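You operate a simulated robot arm through the tools that you are given. There is no shell and no other tool. Be economical: measure what you need, move in short steps, check, and stop when the job is done.

You are at the controls of a simulated two-armed robot. One attempt, no reset.

## Task
Pick up the green bottle with one hand, pass it to the other hand and put it in the inside of the sorting box at the table end. Stack the labelled box marked "Wool" from the back table top on top of the labelled box marked "Lace". Do these in any order. Set down upright: green bottle.

It is judged by the outcome, as a careful person would: the job done as asked, and still so three seconds after it is handed in. It fails if anything else is knocked over, pushed out of place, dropped, spilled or broken.

## Robot
Two 7-joint arms with two-finger grippers on one trunk, on a base that drives. Base frame: it is fixed to the floor where the robot stands at the start and does not move with it; the origin is under the middle of the robot, x ahead of it, y to its left, z up; the surface under the hand at the start is at about z = 740. Units: mm, rad, N and s.
The left shoulder is at the start at [60, 123, 945], the right one opposite. With the tool pointing down near the work surface each hand reaches from about 320 to 780 mm from the robot's upright axis, wherever it stands, measured 20 degrees to its own side. Places, roughly: inside of the sorting box at the table end (22x24  [4420, 260, 740]; labelled box [2000, 3250, 750]. Payload 1.47 kg a hand.
The tool frame of a hand sits at the grasp point between the pads (the TCP): z along the fingers, y along the line on which they close. The tips reach 16 mm beyond it. Largest opening 87 mm; the body of the gripper starts 55 mm behind the TCP.
Orientation is that of the tool frame in the base frame, as [roll, pitch, yaw] about the fixed x, y, z axes, in that order (R = Rz(yaw) Ry(pitch) Rx(roll)). With the fingers straight down and closing along the base's y, the tool's x points along the base's -x, its y along +y and its z along -z.

## Interface
- The arms move only by the tool apply_moves. It takes "left_increments", "right_increments" or both (then of equal length, played together; a hand with none holds still); each is a list of rows, each a list of 3 entries, a list of its own where there are three numbers: the shift along the base's x, y, z in mm, then the turn, a rotation vector about the base's x, y, z in rad, then the gripper command, from -1 (fully open) to 1 (shut), values between in proportion. In form: [[[dx, dy, dz], [rx, ry, rz], jaw], ...]. A call has 1 to 8 rows; each row is the pose to reach, as a shift and turn from the pose commanded when the call began. A row lasts 0.2 s, in which the tool goes at most 50 mm and 0.15 rad; a call with a longer step from one row to the next is refused whole, and so is a gripper value outside its range. A pose out of reach is approached as far as the arm can. The call stops where the force on the tool passes 40 N (or 10 N more than at its start, if that is more) or the arm is blocked; 0.2 s more then pass. Each finger travels about 153 mm/s and halts on what it meets, pressing with about 23 N; the grip force reading is that of the motor and also rises with nothing between the fingers. The clock runs only during rows and for 0.2 s after the last one: add rows that repeat a pose to give the fingers time. The reply holds the time, the measured pose of the TCP, the force on the tool along the base axes, the opening and the grip force, in the units named above and with some noise, with the torque about the TCP (base axes, N m) and any sound that the robot's microphone picked up, and new pictures: "pictures" is both (left out), scene, wrist or none (wrist: the cameras of the hands that moved).
- Cameras (640 x 400 px; columns grow to the right, rows downward): "scene" is now at [87.4, -19.9, 1502.1]; the picture's right is [-0.27, -0.96, 0.00], its down [-0.71, 0.20, -0.68] and it looks along [0.65, -0.18, -0.74] (base axes); focal length 268 px, centre (320, 200). "left" rides on the left gripper at [73, -12, -90] in its tool frame; the picture's right is [0.16, 0.99, 0.00], its down [-0.72, 0.12, -0.68] and it looks along [-0.67, 0.11, 0.73] (tool axes); focal length 247 px, centre (320, 200). "right" rides on the right gripper at [73, 12, -90] in its tool frame; the picture's right is [-0.16, 0.99, 0.00], its down [-0.72, -0.12, -0.68] and it looks along [-0.67, -0.11, 0.73] (tool axes); focal length 247 px, centre (320, 200). There is no depth. A picture from a camera that has moved, and an enlarged one, comes with that camera's place and axes in the base frame and with its lens.
- lift_body(by): slides the trunk up (or, below 0, down) by that many mm; the arms and the scene camera ride with it, the base frame stays. It gives what a move gives, with no picture.
- base_move(legs): drives the robot by 1 to 6 legs, each [ahead, left, turn to the left] in mm, mm and rad, along the robot's own axes; the way and the turn of a leg run together, so that a leg with both is an arc; at most 1500 mm and 3.142 rad a leg. The arms and the cameras ride along, it lands a little off, and it stops where it bumps. It gives what a move gives, and a new picture of the scene camera.
- pan_tilt(pan, tilt): turns the head with the scene camera to pan (to the left, within 2.094 rad either way) and tilt (down, from -0.506 to 1.204), counted from straight ahead of the robot. It gives what a move gives, and a new picture of the scene camera.
- enlarge(camera, box): a new picture of the part [left, top, right, bottom] of that camera's present view, enlarged. No time passes.
- hand_in(): hands the job in; it is judged then, once.

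Go step by step. Nothing tells you exact positions but the pictures and the camera data: compare them with the known pose of the tool, close in by small moves and look again before you grip or let go. The budget is 165 turns and 260 pictures, counting those below and the enlarged ones. Unless the task says otherwise, let go and move clear before handing in, and close with one line.

The tools are called after "Call:" as a command line: name --argument value ..., lists and objects as JSON in quotes. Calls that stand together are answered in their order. apply_moves: Moves the arms, as the interface text tells. Its arguments: {"type":"object","properties":{"left_increments":{"type":"array"},"right_increments":{"type":"array"},"pictures":{"type":"string","enum":["both","scene","wrist","none"]}},"required":[]} The other tools are called the same way: lift_body (by) slides the trunk up or down; base_move (legs) drives the base; pan_tilt (pan, tilt) turns the head that bears the scene camera; enlarge (camera, box) takes an enlarged picture of a part of a camera's view; hand_in () hands the job in.

At the start:

```text
time: 0.0
left_tool_pos: [553.7, 25.0, 1000.0]
left_tcp_rot: [-3.14, 0.0, -3.141]
left_ft_force: [0.1, 0.4, -0.4]
left_wrist_torque: [-0.02, -0.02, 0.0]
left_width: 87.1
left_gripper_force: 0.0
right_tool_pos: [522.0, -376.3, 1008.0]
right_tcp_rot: [3.14, -0.001, 3.141]
right_ft_force: [-1.0, 0.2, -0.4]
right_wrist_torque: [-0.01, 0.02, -0.02]
right_width: 87.1
right_gripper_force: 0.0
trunk travel left (down, up): [-100.0, 130.0]
robot x, y, heading: [3.1, -0.5, 0.003]
head pan, tilt: [-0.269, 0.829]
```

scene: 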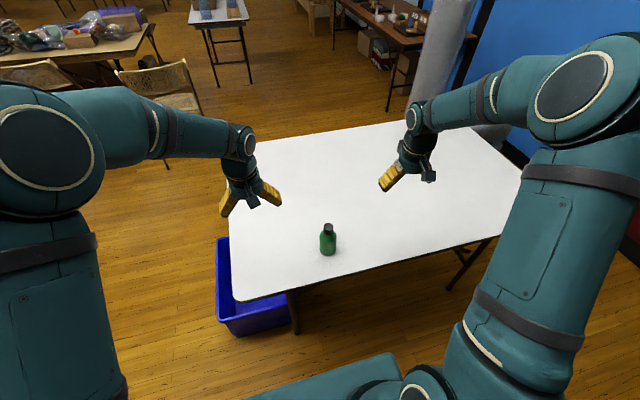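
right: 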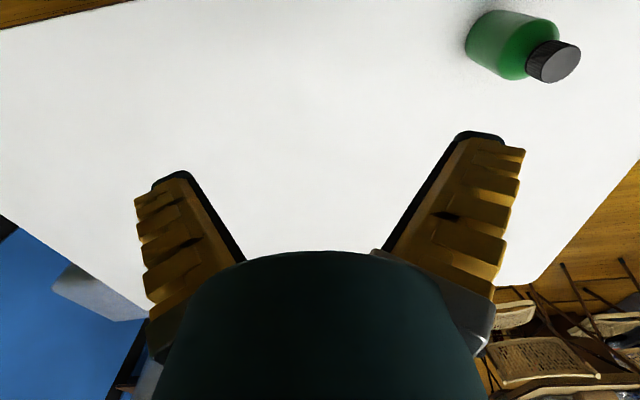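
left: 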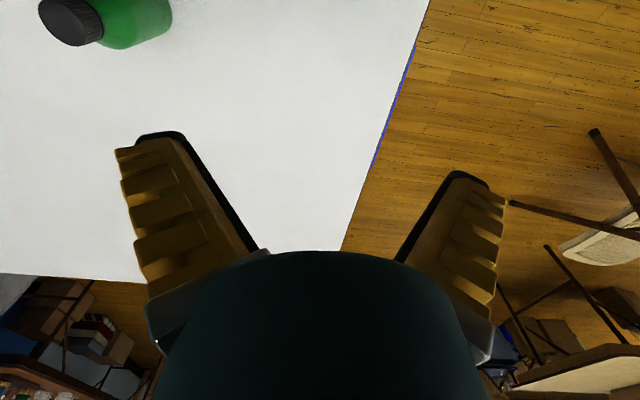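

The green bottle stands near (525, -167) on the table in front. The sorting box and the labelled boxes are farther off, so I look around first.

Call:
pan_tilt --pan 0.0 --tilt 0.25

Call:
pan_tilt --pan 1.0 --tilt 0.25

```text
time: 1.0
left_tool_pos: [553.5, 25.4, 1000.2]
left_tcp_rot: [-3.14, 0.002, 3.14]
left_ft_force: [0.0, 0.1, 0.7]
left_wrist_torque: [0.03, 0.0, 0.0]
left_width: 87.0
left_gripper_force: 0.0
right_tool_pos: [521.3, -377.0, 1006.8]
right_tcp_rot: [3.141, 0.002, 3.141]
right_ft_force: [-0.7, 0.5, -0.7]
right_wrist_torque: [0.0, 0.0, -0.01]
right_width: 87.5
right_gripper_force: 0.1
trunk travel left (down, up): [-100.0, 130.0]
robot x, y, heading: [0.1, 2.2, -0.001]
head pan, tilt: [0.0, 0.25]
camera scene: at [104.4, 1.1, 1553.5], right [0.0, -1.0, 0.0], down [-0.25, 0.0, -0.97], along [0.97, 0.0, -0.25], focal length 268 px, centre (320, 200)
```

scene: 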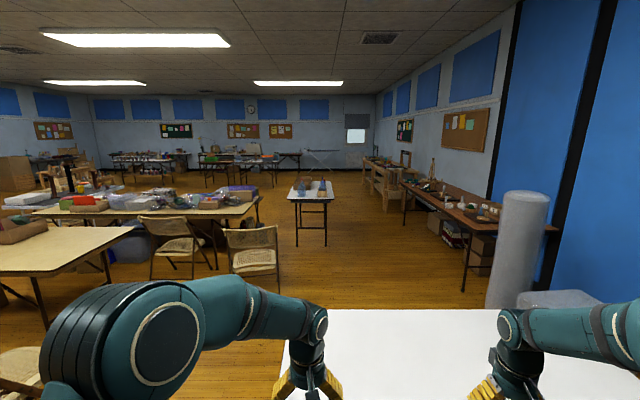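

```text
time: 2.3
left_tool_pos: [552.8, 26.1, 1000.5]
left_tcp_rot: [3.142, -0.001, 3.141]
left_ft_force: [0.4, 0.1, 0.6]
left_wrist_torque: [0.0, 0.0, 0.04]
left_width: 86.8
left_gripper_force: 0.0
right_tool_pos: [521.5, -376.5, 1007.4]
right_tcp_rot: [3.141, 0.0, 3.141]
right_ft_force: [0.1, -0.3, -1.0]
right_wrist_torque: [0.01, 0.0, -0.02]
right_width: 86.7
right_gripper_force: 0.1
trunk travel left (down, up): [-100.0, 130.0]
robot x, y, heading: [-4.2, -1.2, -0.0]
head pan, tilt: [1.0, 0.25]
camera scene: at [61.5, 79.7, 1553.5], right [0.84, -0.54, 0.0], down [-0.13, -0.21, -0.97], along [0.52, 0.82, -0.25], focal length 268 px, centre (320, 200)
```

scene: 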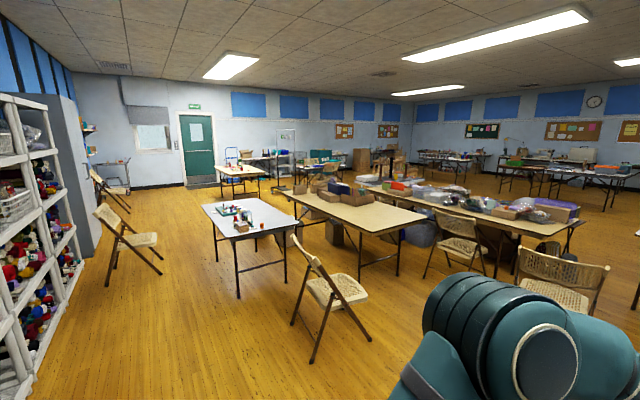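

The sorting box is on the small table at about (305,185) in the first view. The labelled boxes should be near (314,190) in the second, so I enlarge that part.

Call:
enlarge --camera "scene" --box '[190, 150, 430, 300]'

Call:
pan_tilt --pan 0.0 --tilt 0.25

Call:
enlarge --camera "scene" --box '[240, 150, 400, 250]'

```text
2.67 times, centred on (310, 225) of scene
camera zoom: at [61.5, 79.7, 1553.5], right [0.84, -0.54, 0.0], down [-0.13, -0.21, -0.97], along [0.52, 0.82, -0.25], focal length 715 px, centre (347, 133)
```

zoom: 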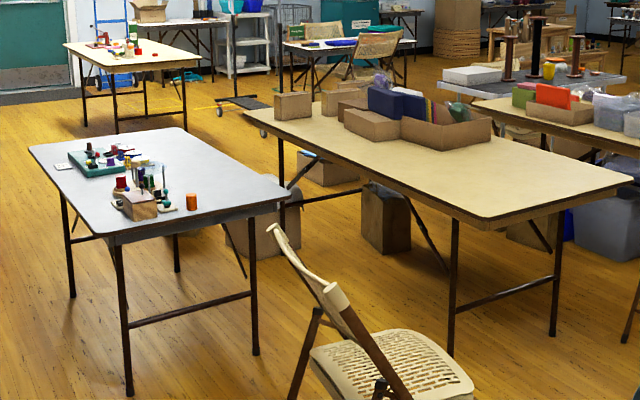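

```text
time: 3.5
left_tool_pos: [553.4, 25.5, 999.8]
left_tcp_rot: [-3.141, 0.002, 3.14]
left_ft_force: [0.0, 0.5, 0.5]
left_wrist_torque: [0.01, 0.01, -0.04]
left_width: 87.0
left_gripper_force: 0.2
right_tool_pos: [522.5, -375.9, 1007.9]
right_tcp_rot: [3.141, 0.001, -3.14]
right_ft_force: [-0.2, 0.0, -0.3]
right_wrist_torque: [-0.02, 0.01, 0.0]
right_width: 86.9
right_gripper_force: 0.0
trunk travel left (down, up): [-100.0, 130.0]
robot x, y, heading: [-1.7, 0.2, -0.003]
head pan, tilt: [0.0, 0.25]
camera scene: at [104.4, 1.2, 1553.5], right [0.0, -1.0, 0.0], down [-0.25, 0.0, -0.97], along [0.97, 0.0, -0.25], focal length 268 px, centre (320, 200)
```

scene: 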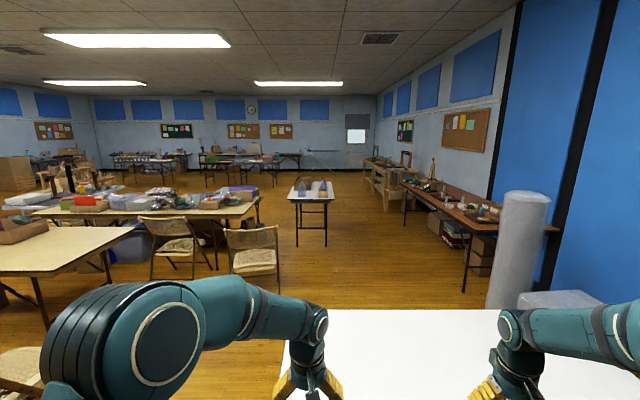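

```text
4.00 times, centred on (320, 200) of scene
camera zoom: at [104.4, 1.2, 1553.5], right [0.0, -1.0, 0.0], down [-0.25, 0.0, -0.97], along [0.97, 0.0, -0.25], focal length 1072 px, centre (320, 200)
```

zoom: 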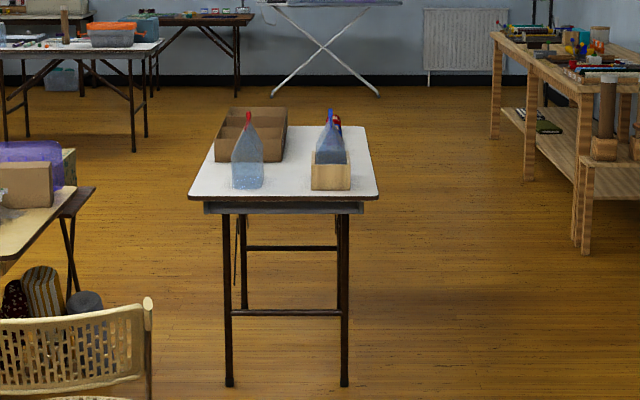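

Sorting box: the divided cardboard box on the small table ahead. Labelled boxes: far end of the tan table to the left. First the bottle: I look back at it closely.

Call:
pan_tilt --pan -0.3 --tilt 0.95

Call:
enlarge --camera "scene" --box '[270, 165, 390, 240]'

```text
time: 4.6
left_tool_pos: [552.6, 25.8, 1000.3]
left_tcp_rot: [-3.141, 0.001, -3.141]
left_ft_force: [0.5, -0.4, -0.2]
left_wrist_torque: [-0.02, 0.0, 0.03]
left_width: 87.1
left_gripper_force: 0.1
right_tool_pos: [521.5, -376.4, 1007.0]
right_tcp_rot: [-3.141, -0.001, 3.141]
right_ft_force: [-1.1, 0.3, 0.1]
right_wrist_torque: [-0.02, -0.03, -0.05]
right_width: 87.1
right_gripper_force: 0.1
trunk travel left (down, up): [-100.0, 130.0]
robot x, y, heading: [0.1, -0.3, -0.004]
head pan, tilt: [-0.3, 0.949]
camera scene: at [80.5, -20.4, 1493.0], right [-0.3, -0.96, 0.0], down [-0.78, 0.24, -0.58], along [0.56, -0.17, -0.81], focal length 268 px, centre (320, 200)
```

scene: 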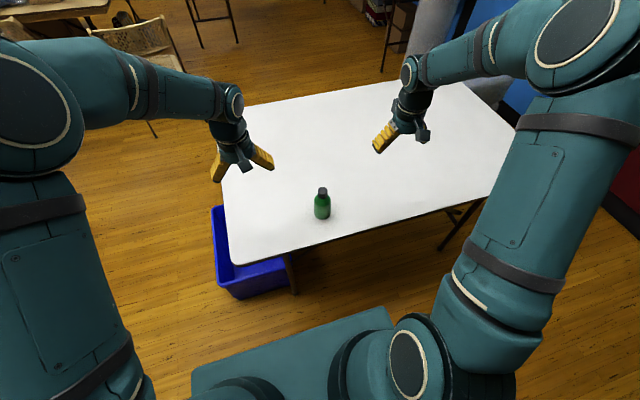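

```text
5.33 times, centred on (330, 202) of scene
camera zoom: at [80.5, -20.4, 1493.0], right [-0.3, -0.96, 0.0], down [-0.78, 0.24, -0.58], along [0.56, -0.17, -0.81], focal length 1429 px, centre (267, 187)
```

zoom: 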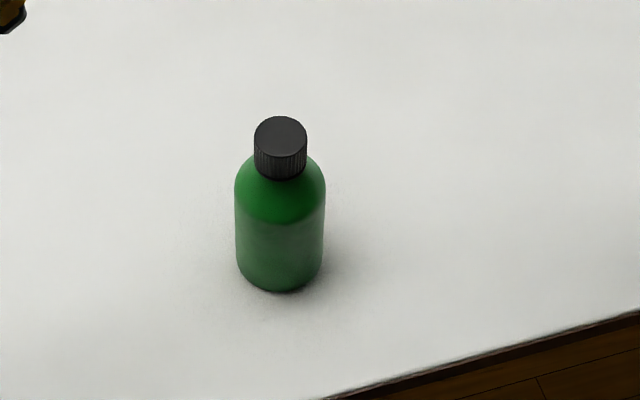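

The bottle stands at about (548, -170): body 55 mm wide, top at z≈860 with a 29 mm cap. The right hand will take its body from the right side, tilted, and the left will take the cap from above. I start by turning the right hand.

Call:
apply_moves --right_increments '[[[3, 0, -5], [0, 0, -0.15], -1], [[6, 0, -10], [0, 0, -0.3], -1], [[9, 0, -15], [0, 0, -0.45], -1], [[12, 0, -20], [0, 0, -0.6], -1], [[15, 0, -25], [0, 0, -0.75], -1], [[18, 0, -30], [0, 0, -0.9], -1], [[21, 0, -35], [0, 0, -1.05], -1], [[24, 0, -40], [0, 0, -1.2], -1]]' --pictures "none"

Call:
apply_moves --right_increments '[[[0, 0, 0], [0, 0, -0.13], -1], [[0, 0, 0], [0, 0, -0.26], -1], [[0, 0, 0], [0, 0, -0.37], -1]]' --pictures "none"

Call:
apply_moves --right_increments '[[[0, 0, 0], [0.14, 0, 0], -1], [[0, 0, 0], [0.28, 0, 0], -1], [[0, 0, 0], [0.42, 0, 0], -1], [[0, 0, 0], [0.56, 0, 0], -1], [[0, 0, 0], [0.7, 0, 0], -1], [[0, 0, 0], [0.84, 0, 0], -1], [[0, 0, 0], [0.96, 0, 0], -1]]'

```text
time: 6.4
left_tool_pos: [553.4, 24.4, 999.7]
left_tcp_rot: [-3.14, 0.002, 3.141]
left_ft_force: [-0.4, -0.9, 0.3]
left_wrist_torque: [-0.01, 0.03, 0.03]
left_width: 87.1
left_gripper_force: 0.1
right_tool_pos: [545.9, -376.5, 967.4]
right_tcp_rot: [-3.141, -0.001, 1.939]
right_ft_force: [-0.2, 0.4, -0.6]
right_wrist_torque: [0.02, -0.02, 0.01]
right_width: 86.9
right_gripper_force: 0.1
trunk travel left (down, up): [-100.0, 130.0]
robot x, y, heading: [-1.8, -1.3, 0.001]
head pan, tilt: [-0.3, 0.949]
```

```text
time: 7.2
left_tool_pos: [554.1, 25.9, 1000.9]
left_tcp_rot: [3.141, 0.002, 3.141]
left_ft_force: [0.4, 0.7, -0.1]
left_wrist_torque: [0.0, -0.03, 0.01]
left_width: 86.9
left_gripper_force: 0.1
right_tool_pos: [545.1, -376.0, 967.0]
right_tcp_rot: [3.141, 0.0, 1.57]
right_ft_force: [0.4, 0.3, -0.1]
right_wrist_torque: [-0.02, 0.0, 0.02]
right_width: 87.0
right_gripper_force: 0.2
trunk travel left (down, up): [-100.0, 130.0]
robot x, y, heading: [3.1, 0.4, 0.004]
head pan, tilt: [-0.3, 0.949]
```

```text
time: 8.8
left_tool_pos: [553.7, 24.7, 1000.9]
left_tcp_rot: [3.141, 0.003, 3.141]
left_ft_force: [-0.7, 0.5, -0.7]
left_wrist_torque: [0.0, 0.0, 0.0]
left_width: 86.9
left_gripper_force: 0.0
right_tool_pos: [545.2, -377.1, 966.4]
right_tcp_rot: [3.14, -0.963, 1.572]
right_ft_force: [-0.3, -0.2, -0.1]
right_wrist_torque: [0.0, 0.02, 0.0]
right_width: 86.8
right_gripper_force: 0.0
trunk travel left (down, up): [-100.0, 130.0]
robot x, y, heading: [0.4, -0.3, -0.0]
head pan, tilt: [-0.3, 0.949]
camera scene: at [80.7, -20.9, 1492.9], right [-0.3, -0.96, 0.0], down [-0.78, 0.24, -0.58], along [0.56, -0.17, -0.81], focal length 268 px, centre (320, 200)
camera right: at [556.7, -410.2, 1077.4], right [0.99, -0.09, -0.13], down [-0.11, -0.97, -0.21], along [-0.11, 0.22, -0.97], focal length 247 px, centre (320, 200)
```

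scene: 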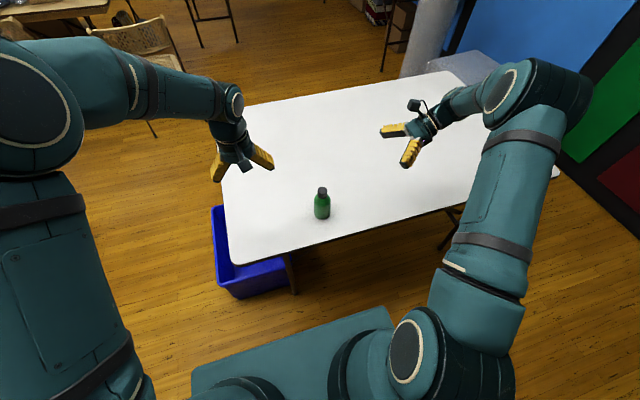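
right: 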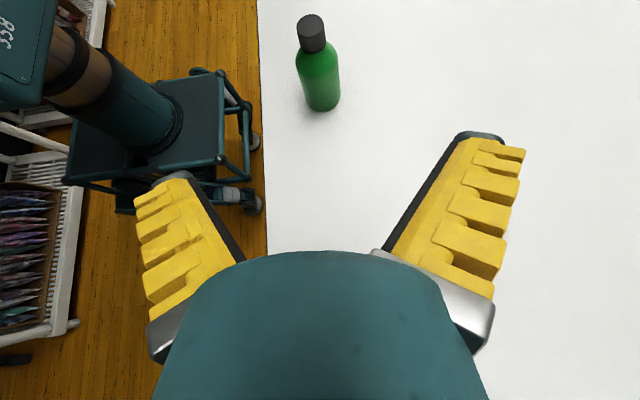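

The right hand points left and down with the camera above it, and the bottle now looks closer to (542, -175). I move back along the approach line to a pre-grasp point and look again.

Call:
apply_moves --right_increments '[[[0, 28, -31], [0, 0, 0], -1], [[-1, 56, -62], [0, 0, 0], -1], [[-2, 84, -93], [0, 0, 0], -1], [[-2, 112, -125], [0, 0, 0], -1], [[-2, 112, -125], [0, 0, 0], -1]]'

```text
time: 10.0
left_tool_pos: [553.7, 24.9, 999.9]
left_tcp_rot: [-3.141, 0.001, 3.141]
left_ft_force: [0.8, 0.3, 0.7]
left_wrist_torque: [0.02, 0.03, 0.02]
left_width: 86.9
left_gripper_force: 0.1
right_tool_pos: [544.1, -265.3, 841.4]
right_tcp_rot: [3.14, -0.961, 1.573]
right_ft_force: [0.0, 0.0, 0.4]
right_wrist_torque: [0.01, 0.02, 0.01]
right_width: 87.2
right_gripper_force: 0.0
trunk travel left (down, up): [-100.0, 130.0]
robot x, y, heading: [1.3, -1.1, -0.001]
head pan, tilt: [-0.3, 0.949]
camera scene: at [80.2, -20.5, 1493.0], right [-0.3, -0.96, 0.0], down [-0.78, 0.24, -0.58], along [0.56, -0.17, -0.81], focal length 268 px, centre (320, 200)
camera right: at [555.5, -297.0, 952.2], right [0.99, -0.09, -0.13], down [-0.12, -0.97, -0.2], along [-0.11, 0.22, -0.97], focal length 247 px, centre (320, 200)
```

scene: 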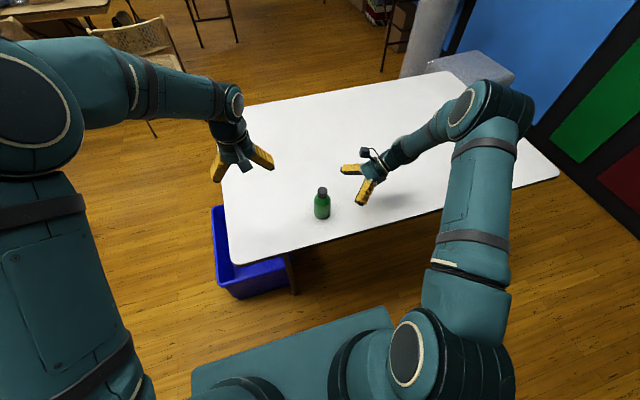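
right: 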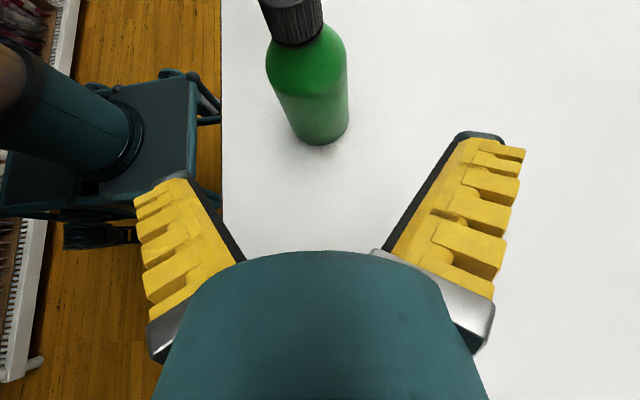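

The bottle centre reads (540, -178). I advance along the tool axis, 4 mm toward the robot, and check before closing.

Call:
apply_moves --right_increments '[[[-4, 20, -15], [0, 0, 0], -1], [[-4, 40, -30], [0, 0, 0], -1], [[-4, 60, -45], [0, 0, 0], -1], [[-4, 87, -65], [0, 0, 0], -1], [[-4, 87, -65], [0, 0, 0], -1]]'

Call:
enlarge --camera "scene" --box '[270, 165, 390, 240]'

```text
time: 11.2
left_tool_pos: [553.6, 25.6, 1000.2]
left_tcp_rot: [-3.141, 0.003, -3.14]
left_ft_force: [-0.6, -0.4, -0.8]
left_wrist_torque: [-0.04, 0.01, -0.04]
left_width: 87.0
left_gripper_force: 0.1
right_tool_pos: [537.8, -177.2, 777.0]
right_tcp_rot: [3.141, -0.961, 1.572]
right_ft_force: [0.1, -0.1, 0.5]
right_wrist_torque: [-0.01, -0.01, -0.03]
right_width: 87.0
right_gripper_force: 0.1
trunk travel left (down, up): [-100.0, 130.0]
robot x, y, heading: [-0.2, -2.7, 0.0]
head pan, tilt: [-0.3, 0.949]
camera scene: at [80.2, -20.5, 1492.9], right [-0.3, -0.96, 0.0], down [-0.78, 0.24, -0.58], along [0.56, -0.17, -0.81], focal length 268 px, centre (320, 200)
camera right: at [550.1, -210.6, 886.3], right [0.99, -0.09, -0.13], down [-0.12, -0.97, -0.2], along [-0.11, 0.22, -0.97], focal length 247 px, centre (320, 200)
```

scene: 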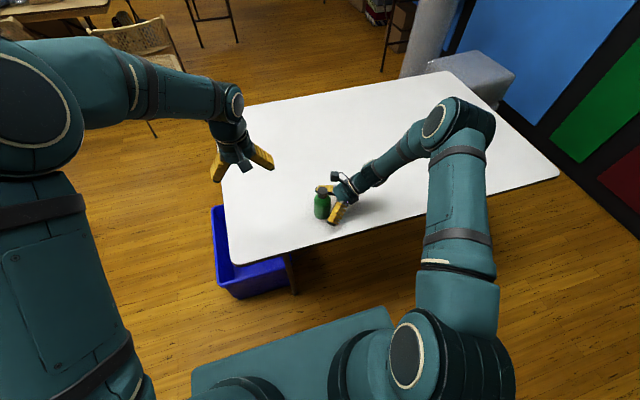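
right: 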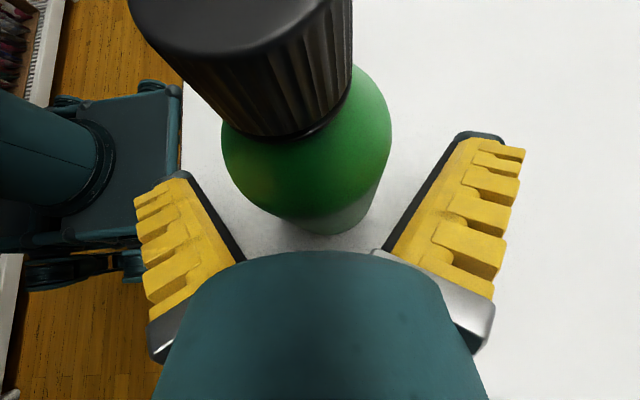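

```text
5.33 times, centred on (330, 202) of scene
camera zoom: at [80.2, -20.5, 1492.9], right [-0.3, -0.96, 0.0], down [-0.78, 0.24, -0.58], along [0.56, -0.17, -0.81], focal length 1429 px, centre (267, 187)
```

zoom: 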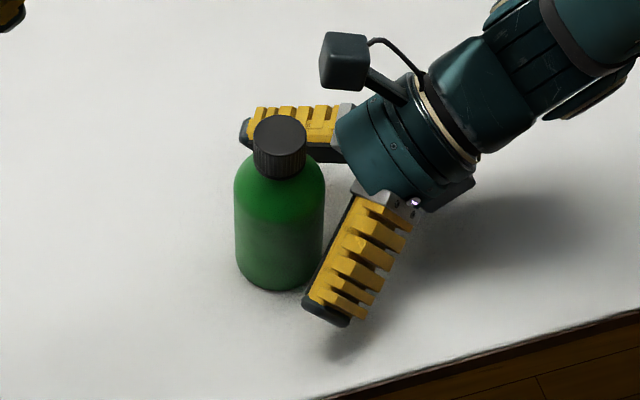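

The fingers straddle the bottle. I advance 5 mm more and close.

Call:
apply_moves --right_increments '[[[1, 5, -2], [0, 0, 0], -1], [[1, 5, -2], [0, 0, 0], -0.5], [[1, 5, -2], [0, 0, 0], 0.0], [[1, 5, -2], [0, 0, 0], 0.5], [[1, 5, -2], [0, 0, 0], 1], [[1, 5, -2], [0, 0, 0], 1], [[1, 5, -2], [0, 0, 0], 1]]'

```text
time: 12.8
left_tool_pos: [553.6, 25.4, 1000.4]
left_tcp_rot: [-3.141, 0.001, -3.141]
left_ft_force: [0.4, 0.4, -0.5]
left_wrist_torque: [-0.03, -0.02, -0.04]
left_width: 86.8
left_gripper_force: 0.1
right_tool_pos: [541.0, -172.6, 774.1]
right_tcp_rot: [3.14, -0.96, 1.573]
right_ft_force: [0.0, 0.7, 0.6]
right_wrist_torque: [-0.03, 0.0, 0.0]
right_width: 51.4
right_gripper_force: 23.3
trunk travel left (down, up): [-100.0, 130.0]
robot x, y, heading: [-4.2, 2.0, 0.001]
head pan, tilt: [-0.3, 0.949]
camera scene: at [80.6, -20.5, 1492.9], right [-0.3, -0.96, 0.0], down [-0.78, 0.24, -0.58], along [0.56, -0.17, -0.81], focal length 268 px, centre (320, 200)
camera right: at [551.5, -205.5, 885.2], right [0.99, -0.09, -0.13], down [-0.12, -0.97, -0.2], along [-0.11, 0.22, -0.97], focal length 247 px, centre (320, 200)
```

scene: 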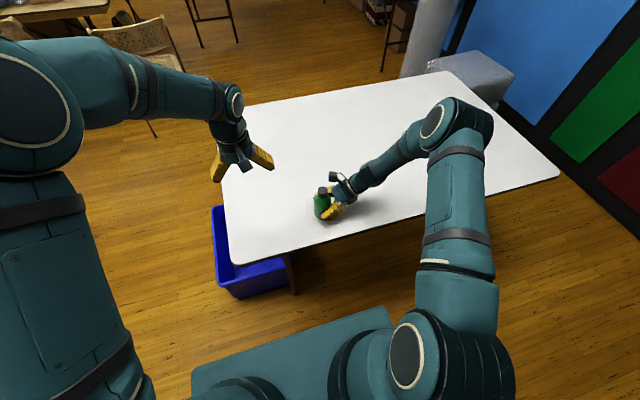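
right: 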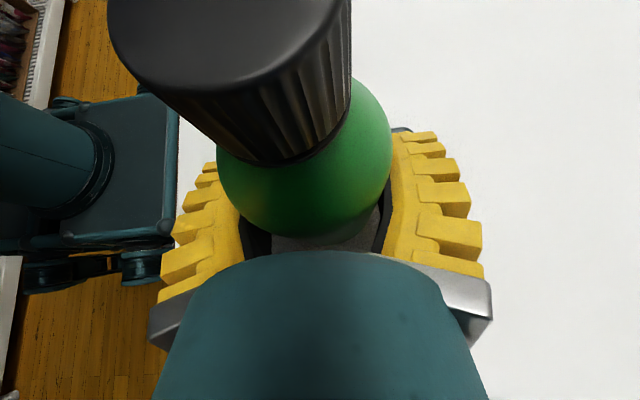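

Gripped at 51 mm. I lift the bottle while turning the left hand for its top grasp.

Call:
apply_moves --right_increments '[[[0, 0, 15], [0, 0, 0], 1], [[0, 0, 30], [0, 0, 0], 1], [[0, 0, 50], [0, 0, 0], 1], [[0, 0, 70], [0, 0, 0], 1], [[0, 0, 95], [0, 0, 0], 1], [[0, 0, 120], [0, 0, 0], 1], [[0, 0, 145], [0, 0, 0], 1], [[0, 0, 170], [0, 0, 0], 1]]' --left_increments '[[[0, 5, 10], [0, 0, -0.15], -1], [[0, 10, 20], [0, 0, -0.3], -1], [[0, 15, 30], [0, 0, -0.45], -1], [[0, 20, 40], [0, 0, -0.6], -1], [[0, 25, 50], [0, 0, -0.75], -1], [[0, 30, 60], [0, 0, -0.9], -1], [[0, 30, 70], [0, 0, -1.05], -1], [[0, 30, 80], [0, 0, -1.2], -1]]' --pictures "none"

Call:
apply_moves --left_increments '[[[0, 0, 0], [0, 0, -0.13], -1], [[0, 0, 0], [0, 0, -0.26], -1], [[0, 0, 0], [0, 0, -0.37], -1]]' --pictures "none"

Call:
apply_moves --left_increments '[[[0, 0, 0], [-0.15, 0, 0], -1], [[0, 0, 0], [-0.3, 0, 0], -1], [[0, 0, 0], [-0.45, 0, 0], -1], [[0, 0, 0], [-0.45, 0, 0], -1]]'

```text
time: 14.6
left_tool_pos: [551.7, 55.4, 1080.8]
left_tcp_rot: [3.141, 0.001, 1.938]
left_ft_force: [0.1, 0.1, 0.5]
left_wrist_torque: [-0.02, 0.0, -0.03]
left_width: 87.0
left_gripper_force: 0.0
right_tool_pos: [539.7, -173.2, 947.9]
right_tcp_rot: [-3.14, -0.959, 1.572]
right_ft_force: [-0.6, 0.0, -1.9]
right_wrist_torque: [-0.04, -0.02, -0.02]
right_width: 51.4
right_gripper_force: 22.7
trunk travel left (down, up): [-100.0, 130.0]
robot x, y, heading: [-2.5, 1.5, -0.002]
head pan, tilt: [-0.3, 0.949]
```

```text
time: 15.4
left_tool_pos: [553.5, 53.9, 1080.5]
left_tcp_rot: [-3.141, 0.002, 1.569]
left_ft_force: [-1.2, 0.5, 0.2]
left_wrist_torque: [-0.02, 0.0, -0.05]
left_width: 87.0
left_gripper_force: 0.0
right_tool_pos: [539.4, -172.6, 947.0]
right_tcp_rot: [3.141, -0.96, 1.573]
right_ft_force: [0.0, 0.1, -2.8]
right_wrist_torque: [0.05, 0.0, 0.02]
right_width: 51.9
right_gripper_force: 22.9
trunk travel left (down, up): [-100.0, 130.0]
robot x, y, heading: [0.8, 0.3, 0.001]
head pan, tilt: [-0.3, 0.949]
```

```text
time: 16.4
left_tool_pos: [552.7, 53.8, 1079.7]
left_tcp_rot: [3.14, 0.451, 1.571]
left_ft_force: [-0.1, 0.0, 0.6]
left_wrist_torque: [0.0, 0.02, -0.01]
left_width: 86.9
left_gripper_force: 0.1
right_tool_pos: [541.6, -173.6, 946.4]
right_tcp_rot: [3.141, -0.961, 1.572]
right_ft_force: [0.0, -0.5, -1.7]
right_wrist_torque: [0.03, 0.01, 0.01]
right_width: 51.7
right_gripper_force: 23.0
trunk travel left (down, up): [-100.0, 130.0]
robot x, y, heading: [0.7, 0.5, 0.005]
head pan, tilt: [-0.3, 0.949]
camera scene: at [80.6, -21.0, 1492.9], right [-0.3, -0.96, 0.0], down [-0.78, 0.24, -0.58], along [0.56, -0.17, -0.81], focal length 268 px, centre (320, 200)
camera left: at [540.8, 158.5, 1129.9], right [0.99, 0.14, -0.07], down [0.12, -0.35, 0.93], along [0.11, -0.92, -0.37], focal length 247 px, centre (320, 200)
```

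scene: 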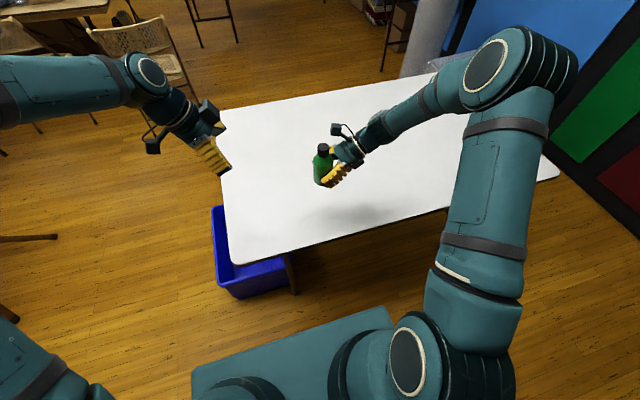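
left: 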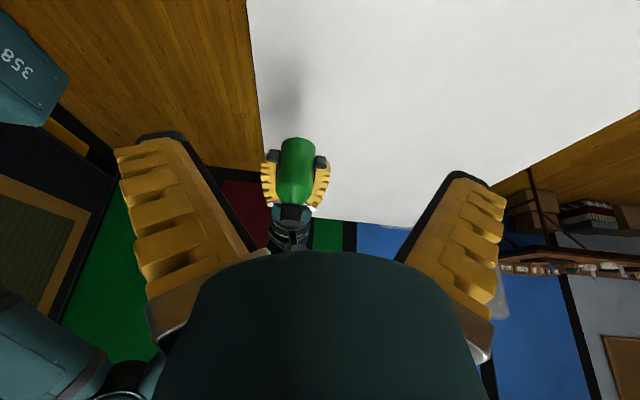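

The bottle is held upright and its cap should be at about (541, -176, 1020). I bring the left hand to a point 100 mm back along its tilted approach line, half open.

Call:
apply_moves --left_increments '[[[0, -15, 40], [0, 0, 0], -0.2], [[-3, -50, 40], [0, 0, 0], -0.2], [[-6, -85, 40], [0, 0, 0], -0.2], [[-9, -120, 40], [0, 0, 0], -0.2], [[-12, -155, 40], [0, 0, 0], -0.2], [[-12, -183, 40], [0, 0, 0], -0.2], [[-12, -183, 40], [0, 0, 0], -0.2]]'

Call:
enlarge --camera "scene" --box '[260, 90, 420, 190]'

```text
time: 18.0
left_tool_pos: [540.6, -126.2, 1120.2]
left_tcp_rot: [-3.141, 0.453, 1.574]
left_ft_force: [0.7, -0.6, -0.1]
left_wrist_torque: [0.0, -0.01, -0.02]
left_width: 57.5
left_gripper_force: 4.3
right_tool_pos: [539.9, -173.9, 947.2]
right_tcp_rot: [3.139, -0.959, 1.573]
right_ft_force: [-0.7, 0.0, -1.0]
right_wrist_torque: [-0.02, 0.02, 0.01]
right_width: 51.8
right_gripper_force: 23.3
trunk travel left (down, up): [-100.0, 130.0]
robot x, y, heading: [-0.2, 1.3, 0.005]
head pan, tilt: [-0.3, 0.949]
camera scene: at [80.5, -20.0, 1492.9], right [-0.3, -0.96, 0.0], down [-0.78, 0.24, -0.58], along [0.56, -0.17, -0.81], focal length 268 px, centre (320, 200)
camera left: at [529.3, -21.4, 1170.3], right [0.99, 0.14, -0.07], down [0.12, -0.35, 0.93], along [0.11, -0.92, -0.37], focal length 247 px, centre (320, 200)
```

scene: 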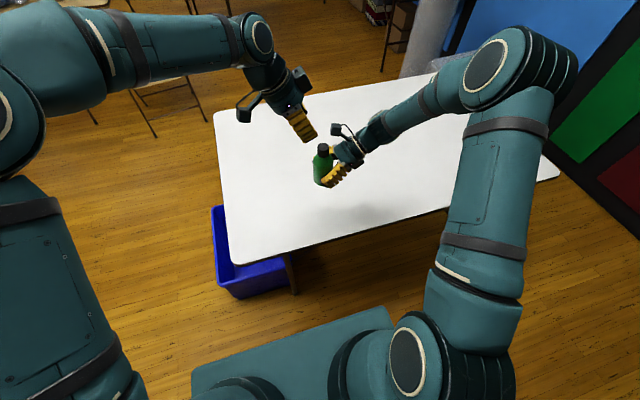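
left: 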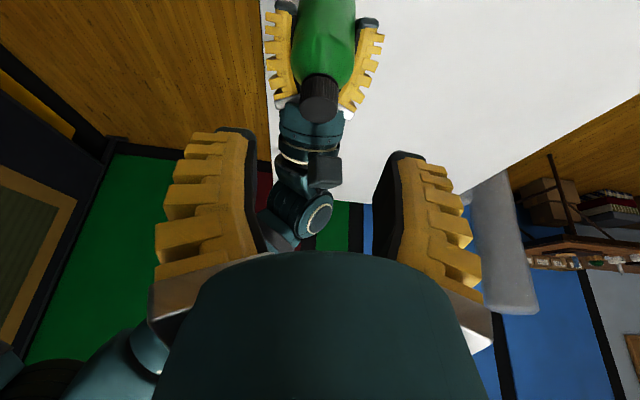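

```text
4.00 times, centred on (340, 140) of scene
camera zoom: at [80.5, -20.0, 1492.9], right [-0.3, -0.96, 0.0], down [-0.78, 0.24, -0.58], along [0.56, -0.17, -0.81], focal length 1072 px, centre (240, 440)
```

zoom: 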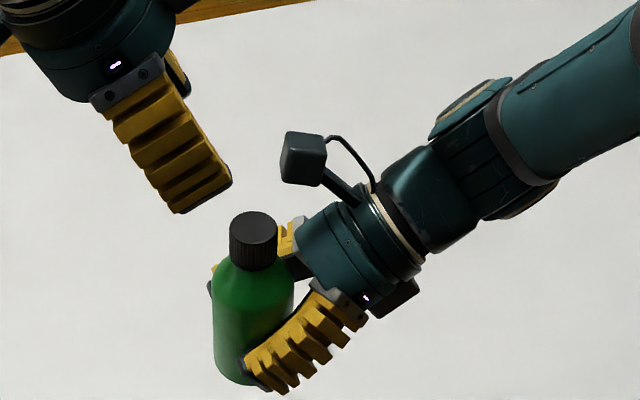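

The cap reads (542, -173, 1020), the approach line passes it, and the right hand's camera box is clear. I advance and then check.

Call:
apply_moves --left_increments '[[[2, -12, -25], [0, 0, 0], -0.2], [[2, -24, -50], [0, 0, 0], -0.2], [[2, -36, -75], [0, 0, 0], -0.2], [[2, -42, -88], [0, 0, 0], -0.2], [[2, -47, -99], [0, 0, 0], -0.2], [[2, -47, -99], [0, 0, 0], -0.2]]'

Call:
enlarge --camera "scene" --box '[260, 90, 420, 190]'

```text
time: 19.4
left_tool_pos: [544.4, -171.9, 1021.4]
left_tcp_rot: [3.14, 0.45, 1.572]
left_ft_force: [-0.1, -0.1, 0.3]
left_wrist_torque: [-0.01, 0.02, -0.05]
left_width: 57.4
left_gripper_force: 3.2
right_tool_pos: [540.8, -173.1, 946.2]
right_tcp_rot: [3.14, -0.96, 1.572]
right_ft_force: [-0.5, 0.0, -1.8]
right_wrist_torque: [0.0, -0.01, 0.0]
right_width: 51.8
right_gripper_force: 22.7
trunk travel left (down, up): [-100.0, 130.0]
robot x, y, heading: [-1.3, 2.9, 0.002]
head pan, tilt: [-0.3, 0.949]
camera scene: at [80.5, -20.3, 1492.9], right [-0.3, -0.96, 0.0], down [-0.78, 0.24, -0.58], along [0.56, -0.17, -0.81], focal length 268 px, centre (320, 200)
camera left: at [531.9, -68.3, 1070.8], right [0.99, 0.14, -0.07], down [0.12, -0.35, 0.93], along [0.11, -0.92, -0.37], focal length 247 px, centre (320, 200)
```

scene: 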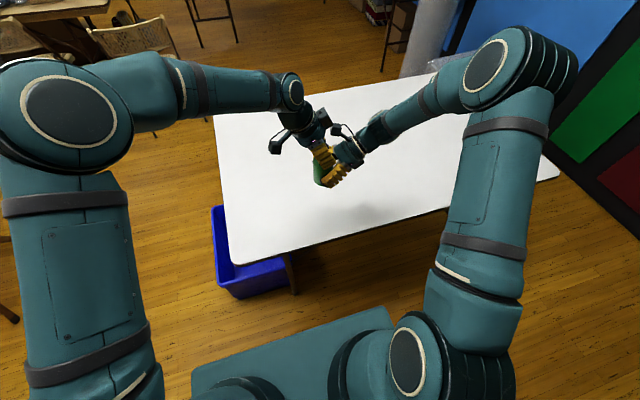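
left: 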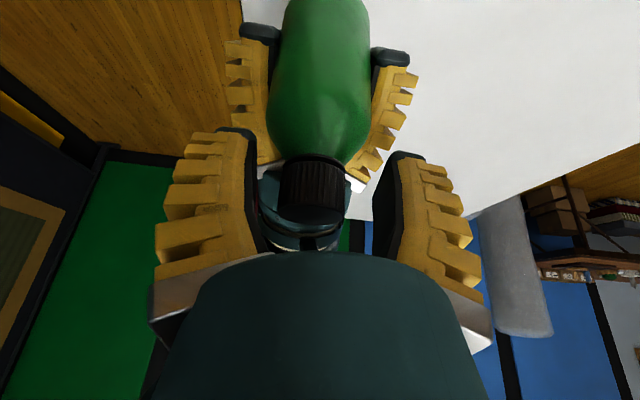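

```text
4.00 times, centred on (340, 140) of scene
camera zoom: at [80.5, -20.3, 1492.9], right [-0.3, -0.96, 0.0], down [-0.78, 0.24, -0.58], along [0.56, -0.17, -0.81], focal length 1072 px, centre (240, 440)
```

zoom: 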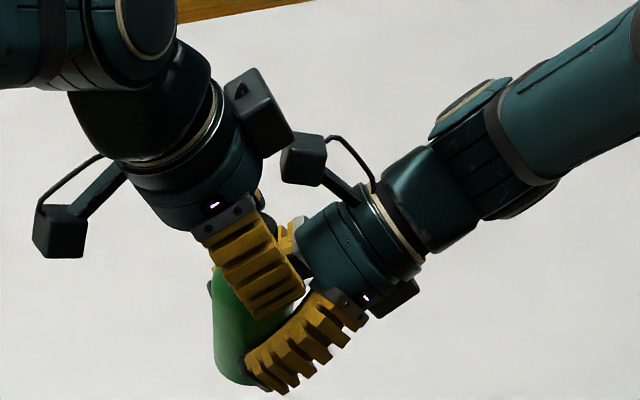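

The cap lies between the left finger pads, about 3 mm off centre. I centre the left hand and close it on the cap.

Call:
apply_moves --left_increments '[[[-3, 0, 0], [0, 0, 0], -0.2], [[-3, 0, 0], [0, 0, 0], 0.1], [[-3, 0, 0], [0, 0, 0], 0.4], [[-3, 0, 0], [0, 0, 0], 0.7], [[-3, 0, 0], [0, 0, 0], 1], [[-3, 0, 0], [0, 0, 0], 1], [[-3, 0, 0], [0, 0, 0], 1]]' --pictures "wrist"

```text
time: 21.0
left_tool_pos: [541.3, -173.6, 1020.2]
left_tcp_rot: [3.141, 0.453, 1.572]
left_ft_force: [-2.6, 6.6, 13.8]
left_wrist_torque: [0.35, 0.06, -0.09]
left_width: 19.3
left_gripper_force: 22.5
right_tool_pos: [540.2, -174.6, 946.3]
right_tcp_rot: [3.141, -0.959, 1.57]
right_ft_force: [3.0, -7.1, -15.4]
right_wrist_torque: [0.19, 0.09, 0.08]
right_width: 51.7
right_gripper_force: 23.4
trunk travel left (down, up): [-100.0, 130.0]
robot x, y, heading: [1.9, 3.7, -0.002]
head pan, tilt: [-0.3, 0.949]
camera left: at [529.2, -68.7, 1071.0], right [0.99, 0.14, -0.07], down [0.12, -0.35, 0.93], along [0.11, -0.92, -0.37], focal length 247 px, centre (320, 200)
```

left: 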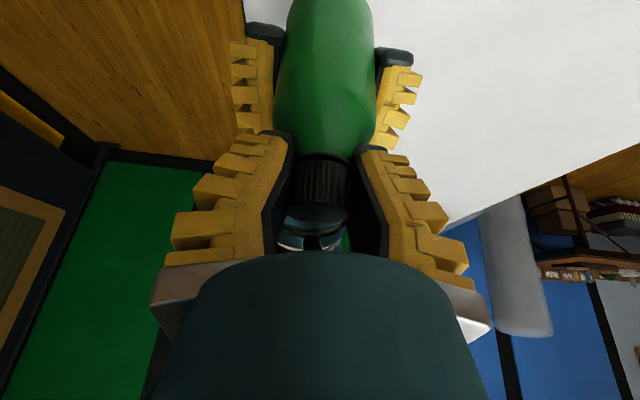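

The left closed to 19 mm, narrower than the cap looked, and there is a force between the hands. I look closely before letting anything go.

Call:
enlarge --camera "left" --box '[220, 90, 420, 260]'

Call:
enlarge --camera "scene" --box '[280, 110, 376, 190]'

Call:
enlarge --camera "right" --box '[0, 0, 640, 400]'

```text
2.35 times, centred on (320, 175) of left
camera zoom: at [529.2, -68.7, 1071.0], right [0.99, 0.14, -0.07], down [0.12, -0.35, 0.93], along [0.11, -0.92, -0.37], focal length 581 px, centre (320, 259)
```

zoom: 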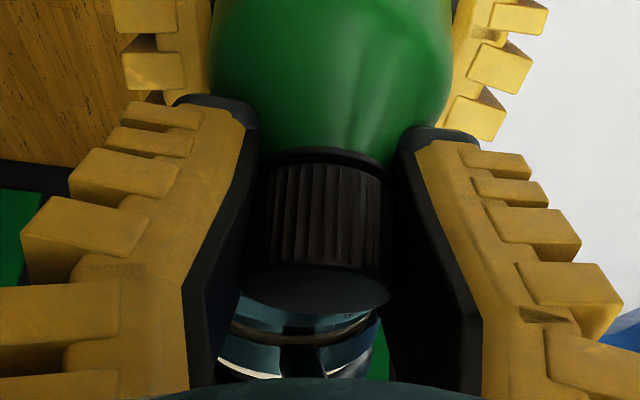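

```text
5.00 times, centred on (328, 150) of scene
camera zoom: at [80.6, -20.4, 1492.9], right [-0.3, -0.96, 0.0], down [-0.78, 0.24, -0.58], along [0.56, -0.17, -0.81], focal length 1340 px, centre (280, 450)
```

zoom: 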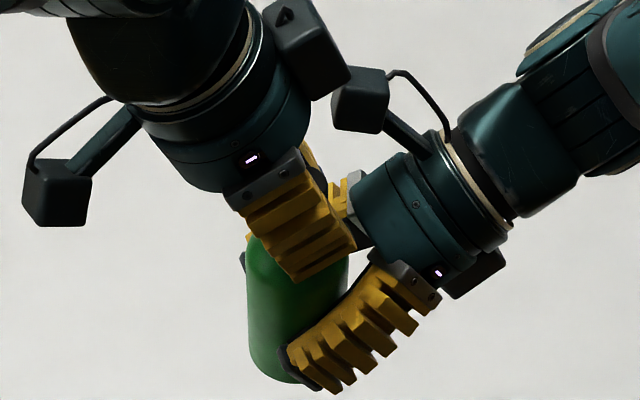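

```text
1.00 times, centred on (320, 200) of right (not enlarged: the box is as wide or as high as the picture)
camera zoom: at [551.5, -206.7, 1056.2], right [0.99, -0.09, -0.13], down [-0.12, -0.97, -0.2], along [-0.11, 0.21, -0.97], focal length 247 px, centre (320, 200)
```

zoom: 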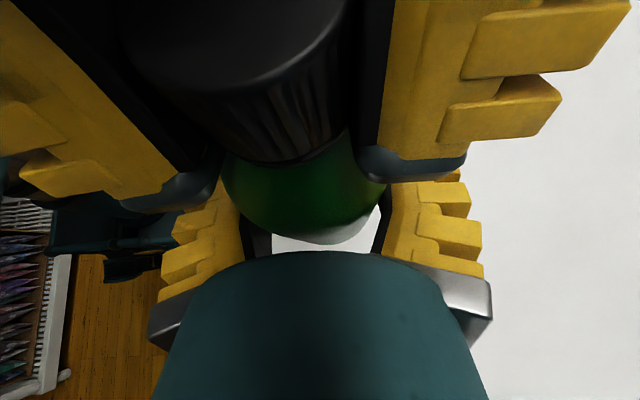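

The fingers are compliant and the tips press on the bottle's shoulder. I open slightly, back off 8 mm along the tool axis and close again on the cap alone.

Call:
apply_moves --left_increments '[[[0, 0, 0], [0, 0, 0], 0.3], [[0, 0, 0], [0, 0, 0], 0.0], [[0, 2, 4], [0, 0, 0], 0.0], [[0, 4, 8], [0, 0, 0], 0.0], [[0, 4, 8], [0, 0, 0], 0.3], [[0, 4, 8], [0, 0, 0], 0.7], [[0, 4, 8], [0, 0, 0], 1], [[0, 4, 8], [0, 0, 0], 1]]' --pictures "none"

Call:
enlarge --camera "left" --box '[220, 90, 420, 260]'

```text
time: 22.8
left_tool_pos: [540.8, -169.6, 1029.0]
left_tcp_rot: [-3.141, 0.453, 1.572]
left_ft_force: [4.0, 0.4, 1.1]
left_wrist_torque: [-0.14, -0.04, 0.03]
left_width: 24.6
left_gripper_force: 22.2
right_tool_pos: [539.8, -173.2, 945.8]
right_tcp_rot: [3.141, -0.96, 1.573]
right_ft_force: [-3.1, 0.6, -4.2]
right_wrist_torque: [0.14, -0.25, -0.07]
right_width: 51.6
right_gripper_force: 22.3
trunk travel left (down, up): [-100.0, 130.0]
robot x, y, heading: [-0.4, -2.2, -0.002]
head pan, tilt: [-0.3, 0.949]
```

```text
2.35 times, centred on (320, 175) of left
camera zoom: at [528.8, -64.8, 1078.9], right [0.99, 0.14, -0.07], down [0.12, -0.35, 0.93], along [0.11, -0.92, -0.37], focal length 581 px, centre (320, 259)
```

zoom: 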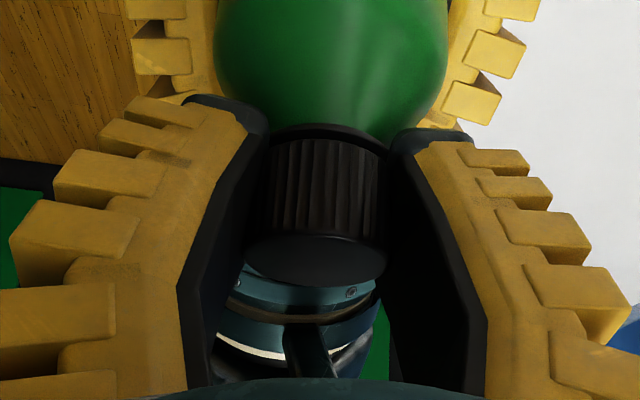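

The grip now sits on the cap alone at 24.6 mm with almost no side force. I open the right hand and retract it to the right.

Call:
apply_moves --right_increments '[[[0, 0, 0], [0, 0, 0], 0.5], [[0, 0, 0], [0, 0, 0], -0.2], [[0, 0, 0], [0, 0, 0], -1], [[0, 0, 0], [0, 0, 0], -1], [[0, -20, 4], [0, 0, 0], -1], [[0, -50, 12], [0, 0, 0], -1], [[0, -90, 25], [0, 0, 0], -1], [[0, -130, 40], [0, 0, 0], -1]]' --left_increments '[[[0, 0, 0], [0, 0, 0], 1], [[0, 0, 0], [0, 0, 0], 1], [[0, 0, 0], [0, 0, 0], 1], [[0, 0, 0], [0, 0, 0], 1], [[0, 0, 0], [0, 0, 0], 1], [[0, 0, 0], [0, 0, 0], 1], [[0, 0, 0], [0, 0, 0], 1], [[0, 0, 0], [0, 0, 0], 1]]'

Call:
enlarge --camera "scene" --box '[260, 90, 420, 190]'

```text
time: 24.6
left_tool_pos: [540.3, -169.3, 1030.1]
left_tcp_rot: [-3.142, 0.449, 1.573]
left_ft_force: [-0.1, 0.4, 0.5]
left_wrist_torque: [0.01, 0.0, -0.01]
left_width: 23.3
left_gripper_force: 23.2
right_tool_pos: [543.1, -302.9, 985.8]
right_tcp_rot: [3.141, -0.962, 1.572]
right_ft_force: [-0.3, -0.4, 0.3]
right_wrist_torque: [0.02, 0.0, 0.0]
right_width: 87.0
right_gripper_force: 0.1
trunk travel left (down, up): [-100.0, 130.0]
robot x, y, heading: [-3.7, 0.2, 0.002]
head pan, tilt: [-0.3, 0.949]
camera scene: at [80.3, -21.0, 1492.9], right [-0.3, -0.96, 0.0], down [-0.78, 0.24, -0.58], along [0.56, -0.17, -0.81], focal length 268 px, centre (320, 200)
camera right: at [553.5, -336.1, 1096.7], right [0.99, -0.09, -0.13], down [-0.11, -0.97, -0.2], along [-0.11, 0.22, -0.97], focal length 247 px, centre (320, 200)
camera left: at [528.3, -65.3, 1078.7], right [0.99, 0.14, -0.07], down [0.12, -0.35, 0.93], along [0.11, -0.92, -0.37], focal length 247 px, centre (320, 200)
```

scene: 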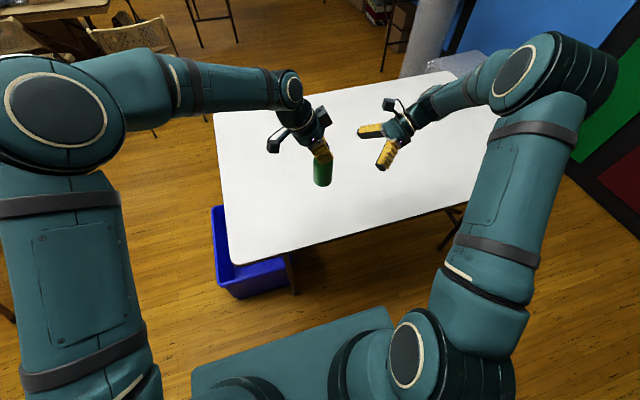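
right: 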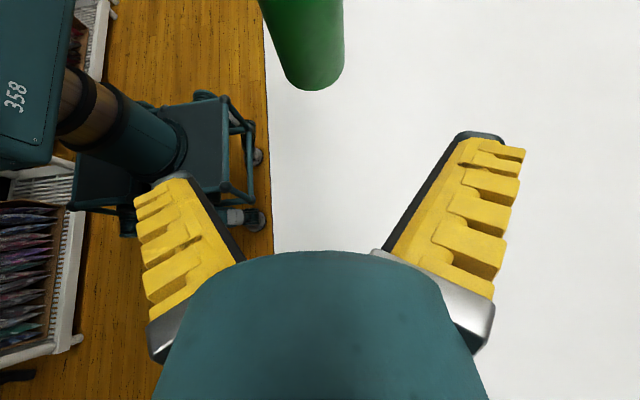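
left: 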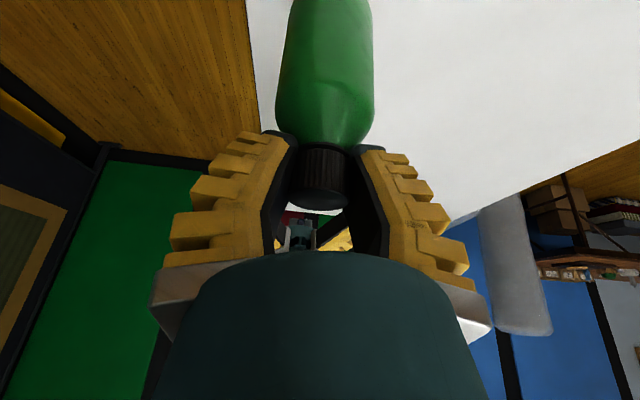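

```text
4.00 times, centred on (340, 140) of scene
camera zoom: at [80.3, -21.0, 1492.9], right [-0.3, -0.96, 0.0], down [-0.78, 0.24, -0.58], along [0.56, -0.17, -0.81], focal length 1072 px, centre (240, 440)
```

zoom: 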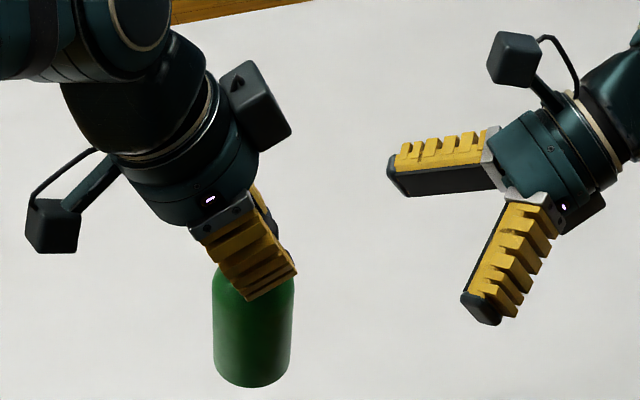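

The handover worked: the left hand holds the bottle upright by the cap. Before driving I check the base's size and the floor to the left.

Call:
pan_tilt --pan 0.0 --tilt 1.2

Call:
pan_tilt --pan 1.2 --tilt 0.8

```text
time: 25.4
left_tool_pos: [541.0, -168.5, 1029.5]
left_tcp_rot: [-3.141, 0.451, 1.573]
left_ft_force: [0.7, -0.3, -0.3]
left_wrist_torque: [0.02, 0.02, -0.01]
left_width: 23.3
left_gripper_force: 24.0
right_tool_pos: [542.7, -302.0, 985.5]
right_tcp_rot: [3.141, -0.961, 1.572]
right_ft_force: [-0.4, 0.0, -0.4]
right_wrist_torque: [0.02, -0.02, 0.03]
right_width: 86.8
right_gripper_force: 0.1
trunk travel left (down, up): [-100.0, 130.0]
robot x, y, heading: [-2.0, 3.7, -0.004]
head pan, tilt: [0.0, 1.201]
camera scene: at [67.1, 1.0, 1476.7], right [0.0, -1.0, 0.0], down [-0.93, 0.0, -0.36], along [0.36, 0.0, -0.93], focal length 268 px, centre (320, 200)
```

scene: 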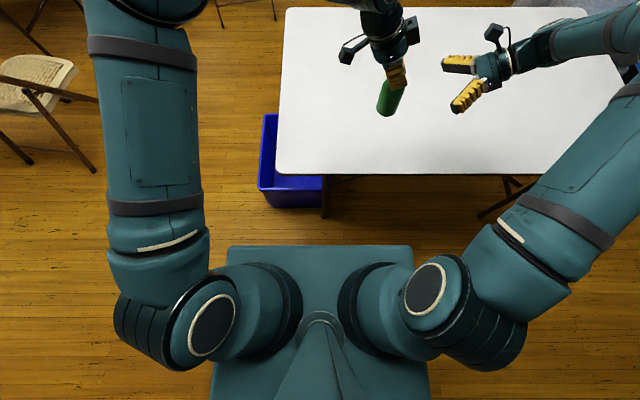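

```text
time: 26.8
left_tool_pos: [540.4, -169.9, 1029.1]
left_tcp_rot: [-3.14, 0.45, 1.573]
left_ft_force: [0.2, 0.7, -0.7]
left_wrist_torque: [-0.01, 0.03, -0.04]
left_width: 23.2
left_gripper_force: 23.0
right_tool_pos: [542.3, -302.6, 986.2]
right_tcp_rot: [3.139, -0.961, 1.572]
right_ft_force: [-0.9, 0.4, -0.1]
right_wrist_torque: [0.03, -0.01, -0.01]
right_width: 87.0
right_gripper_force: 0.1
trunk travel left (down, up): [-100.0, 130.0]
robot x, y, heading: [1.1, -0.9, -0.003]
head pan, tilt: [1.201, 0.799]
camera scene: at [40.4, 76.2, 1504.4], right [0.93, -0.36, 0.0], down [-0.26, -0.67, -0.7], along [0.25, 0.65, -0.72], focal length 268 px, centre (320, 200)
```

scene: 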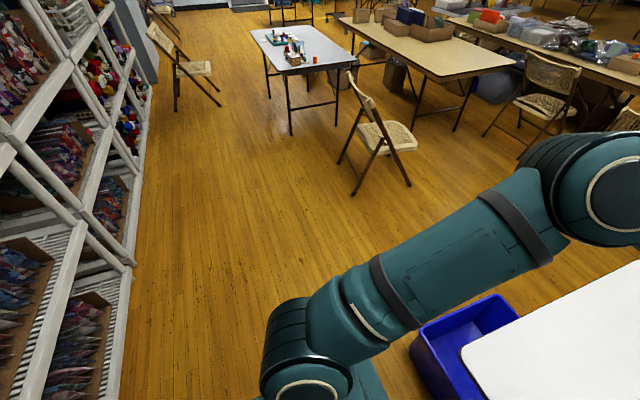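

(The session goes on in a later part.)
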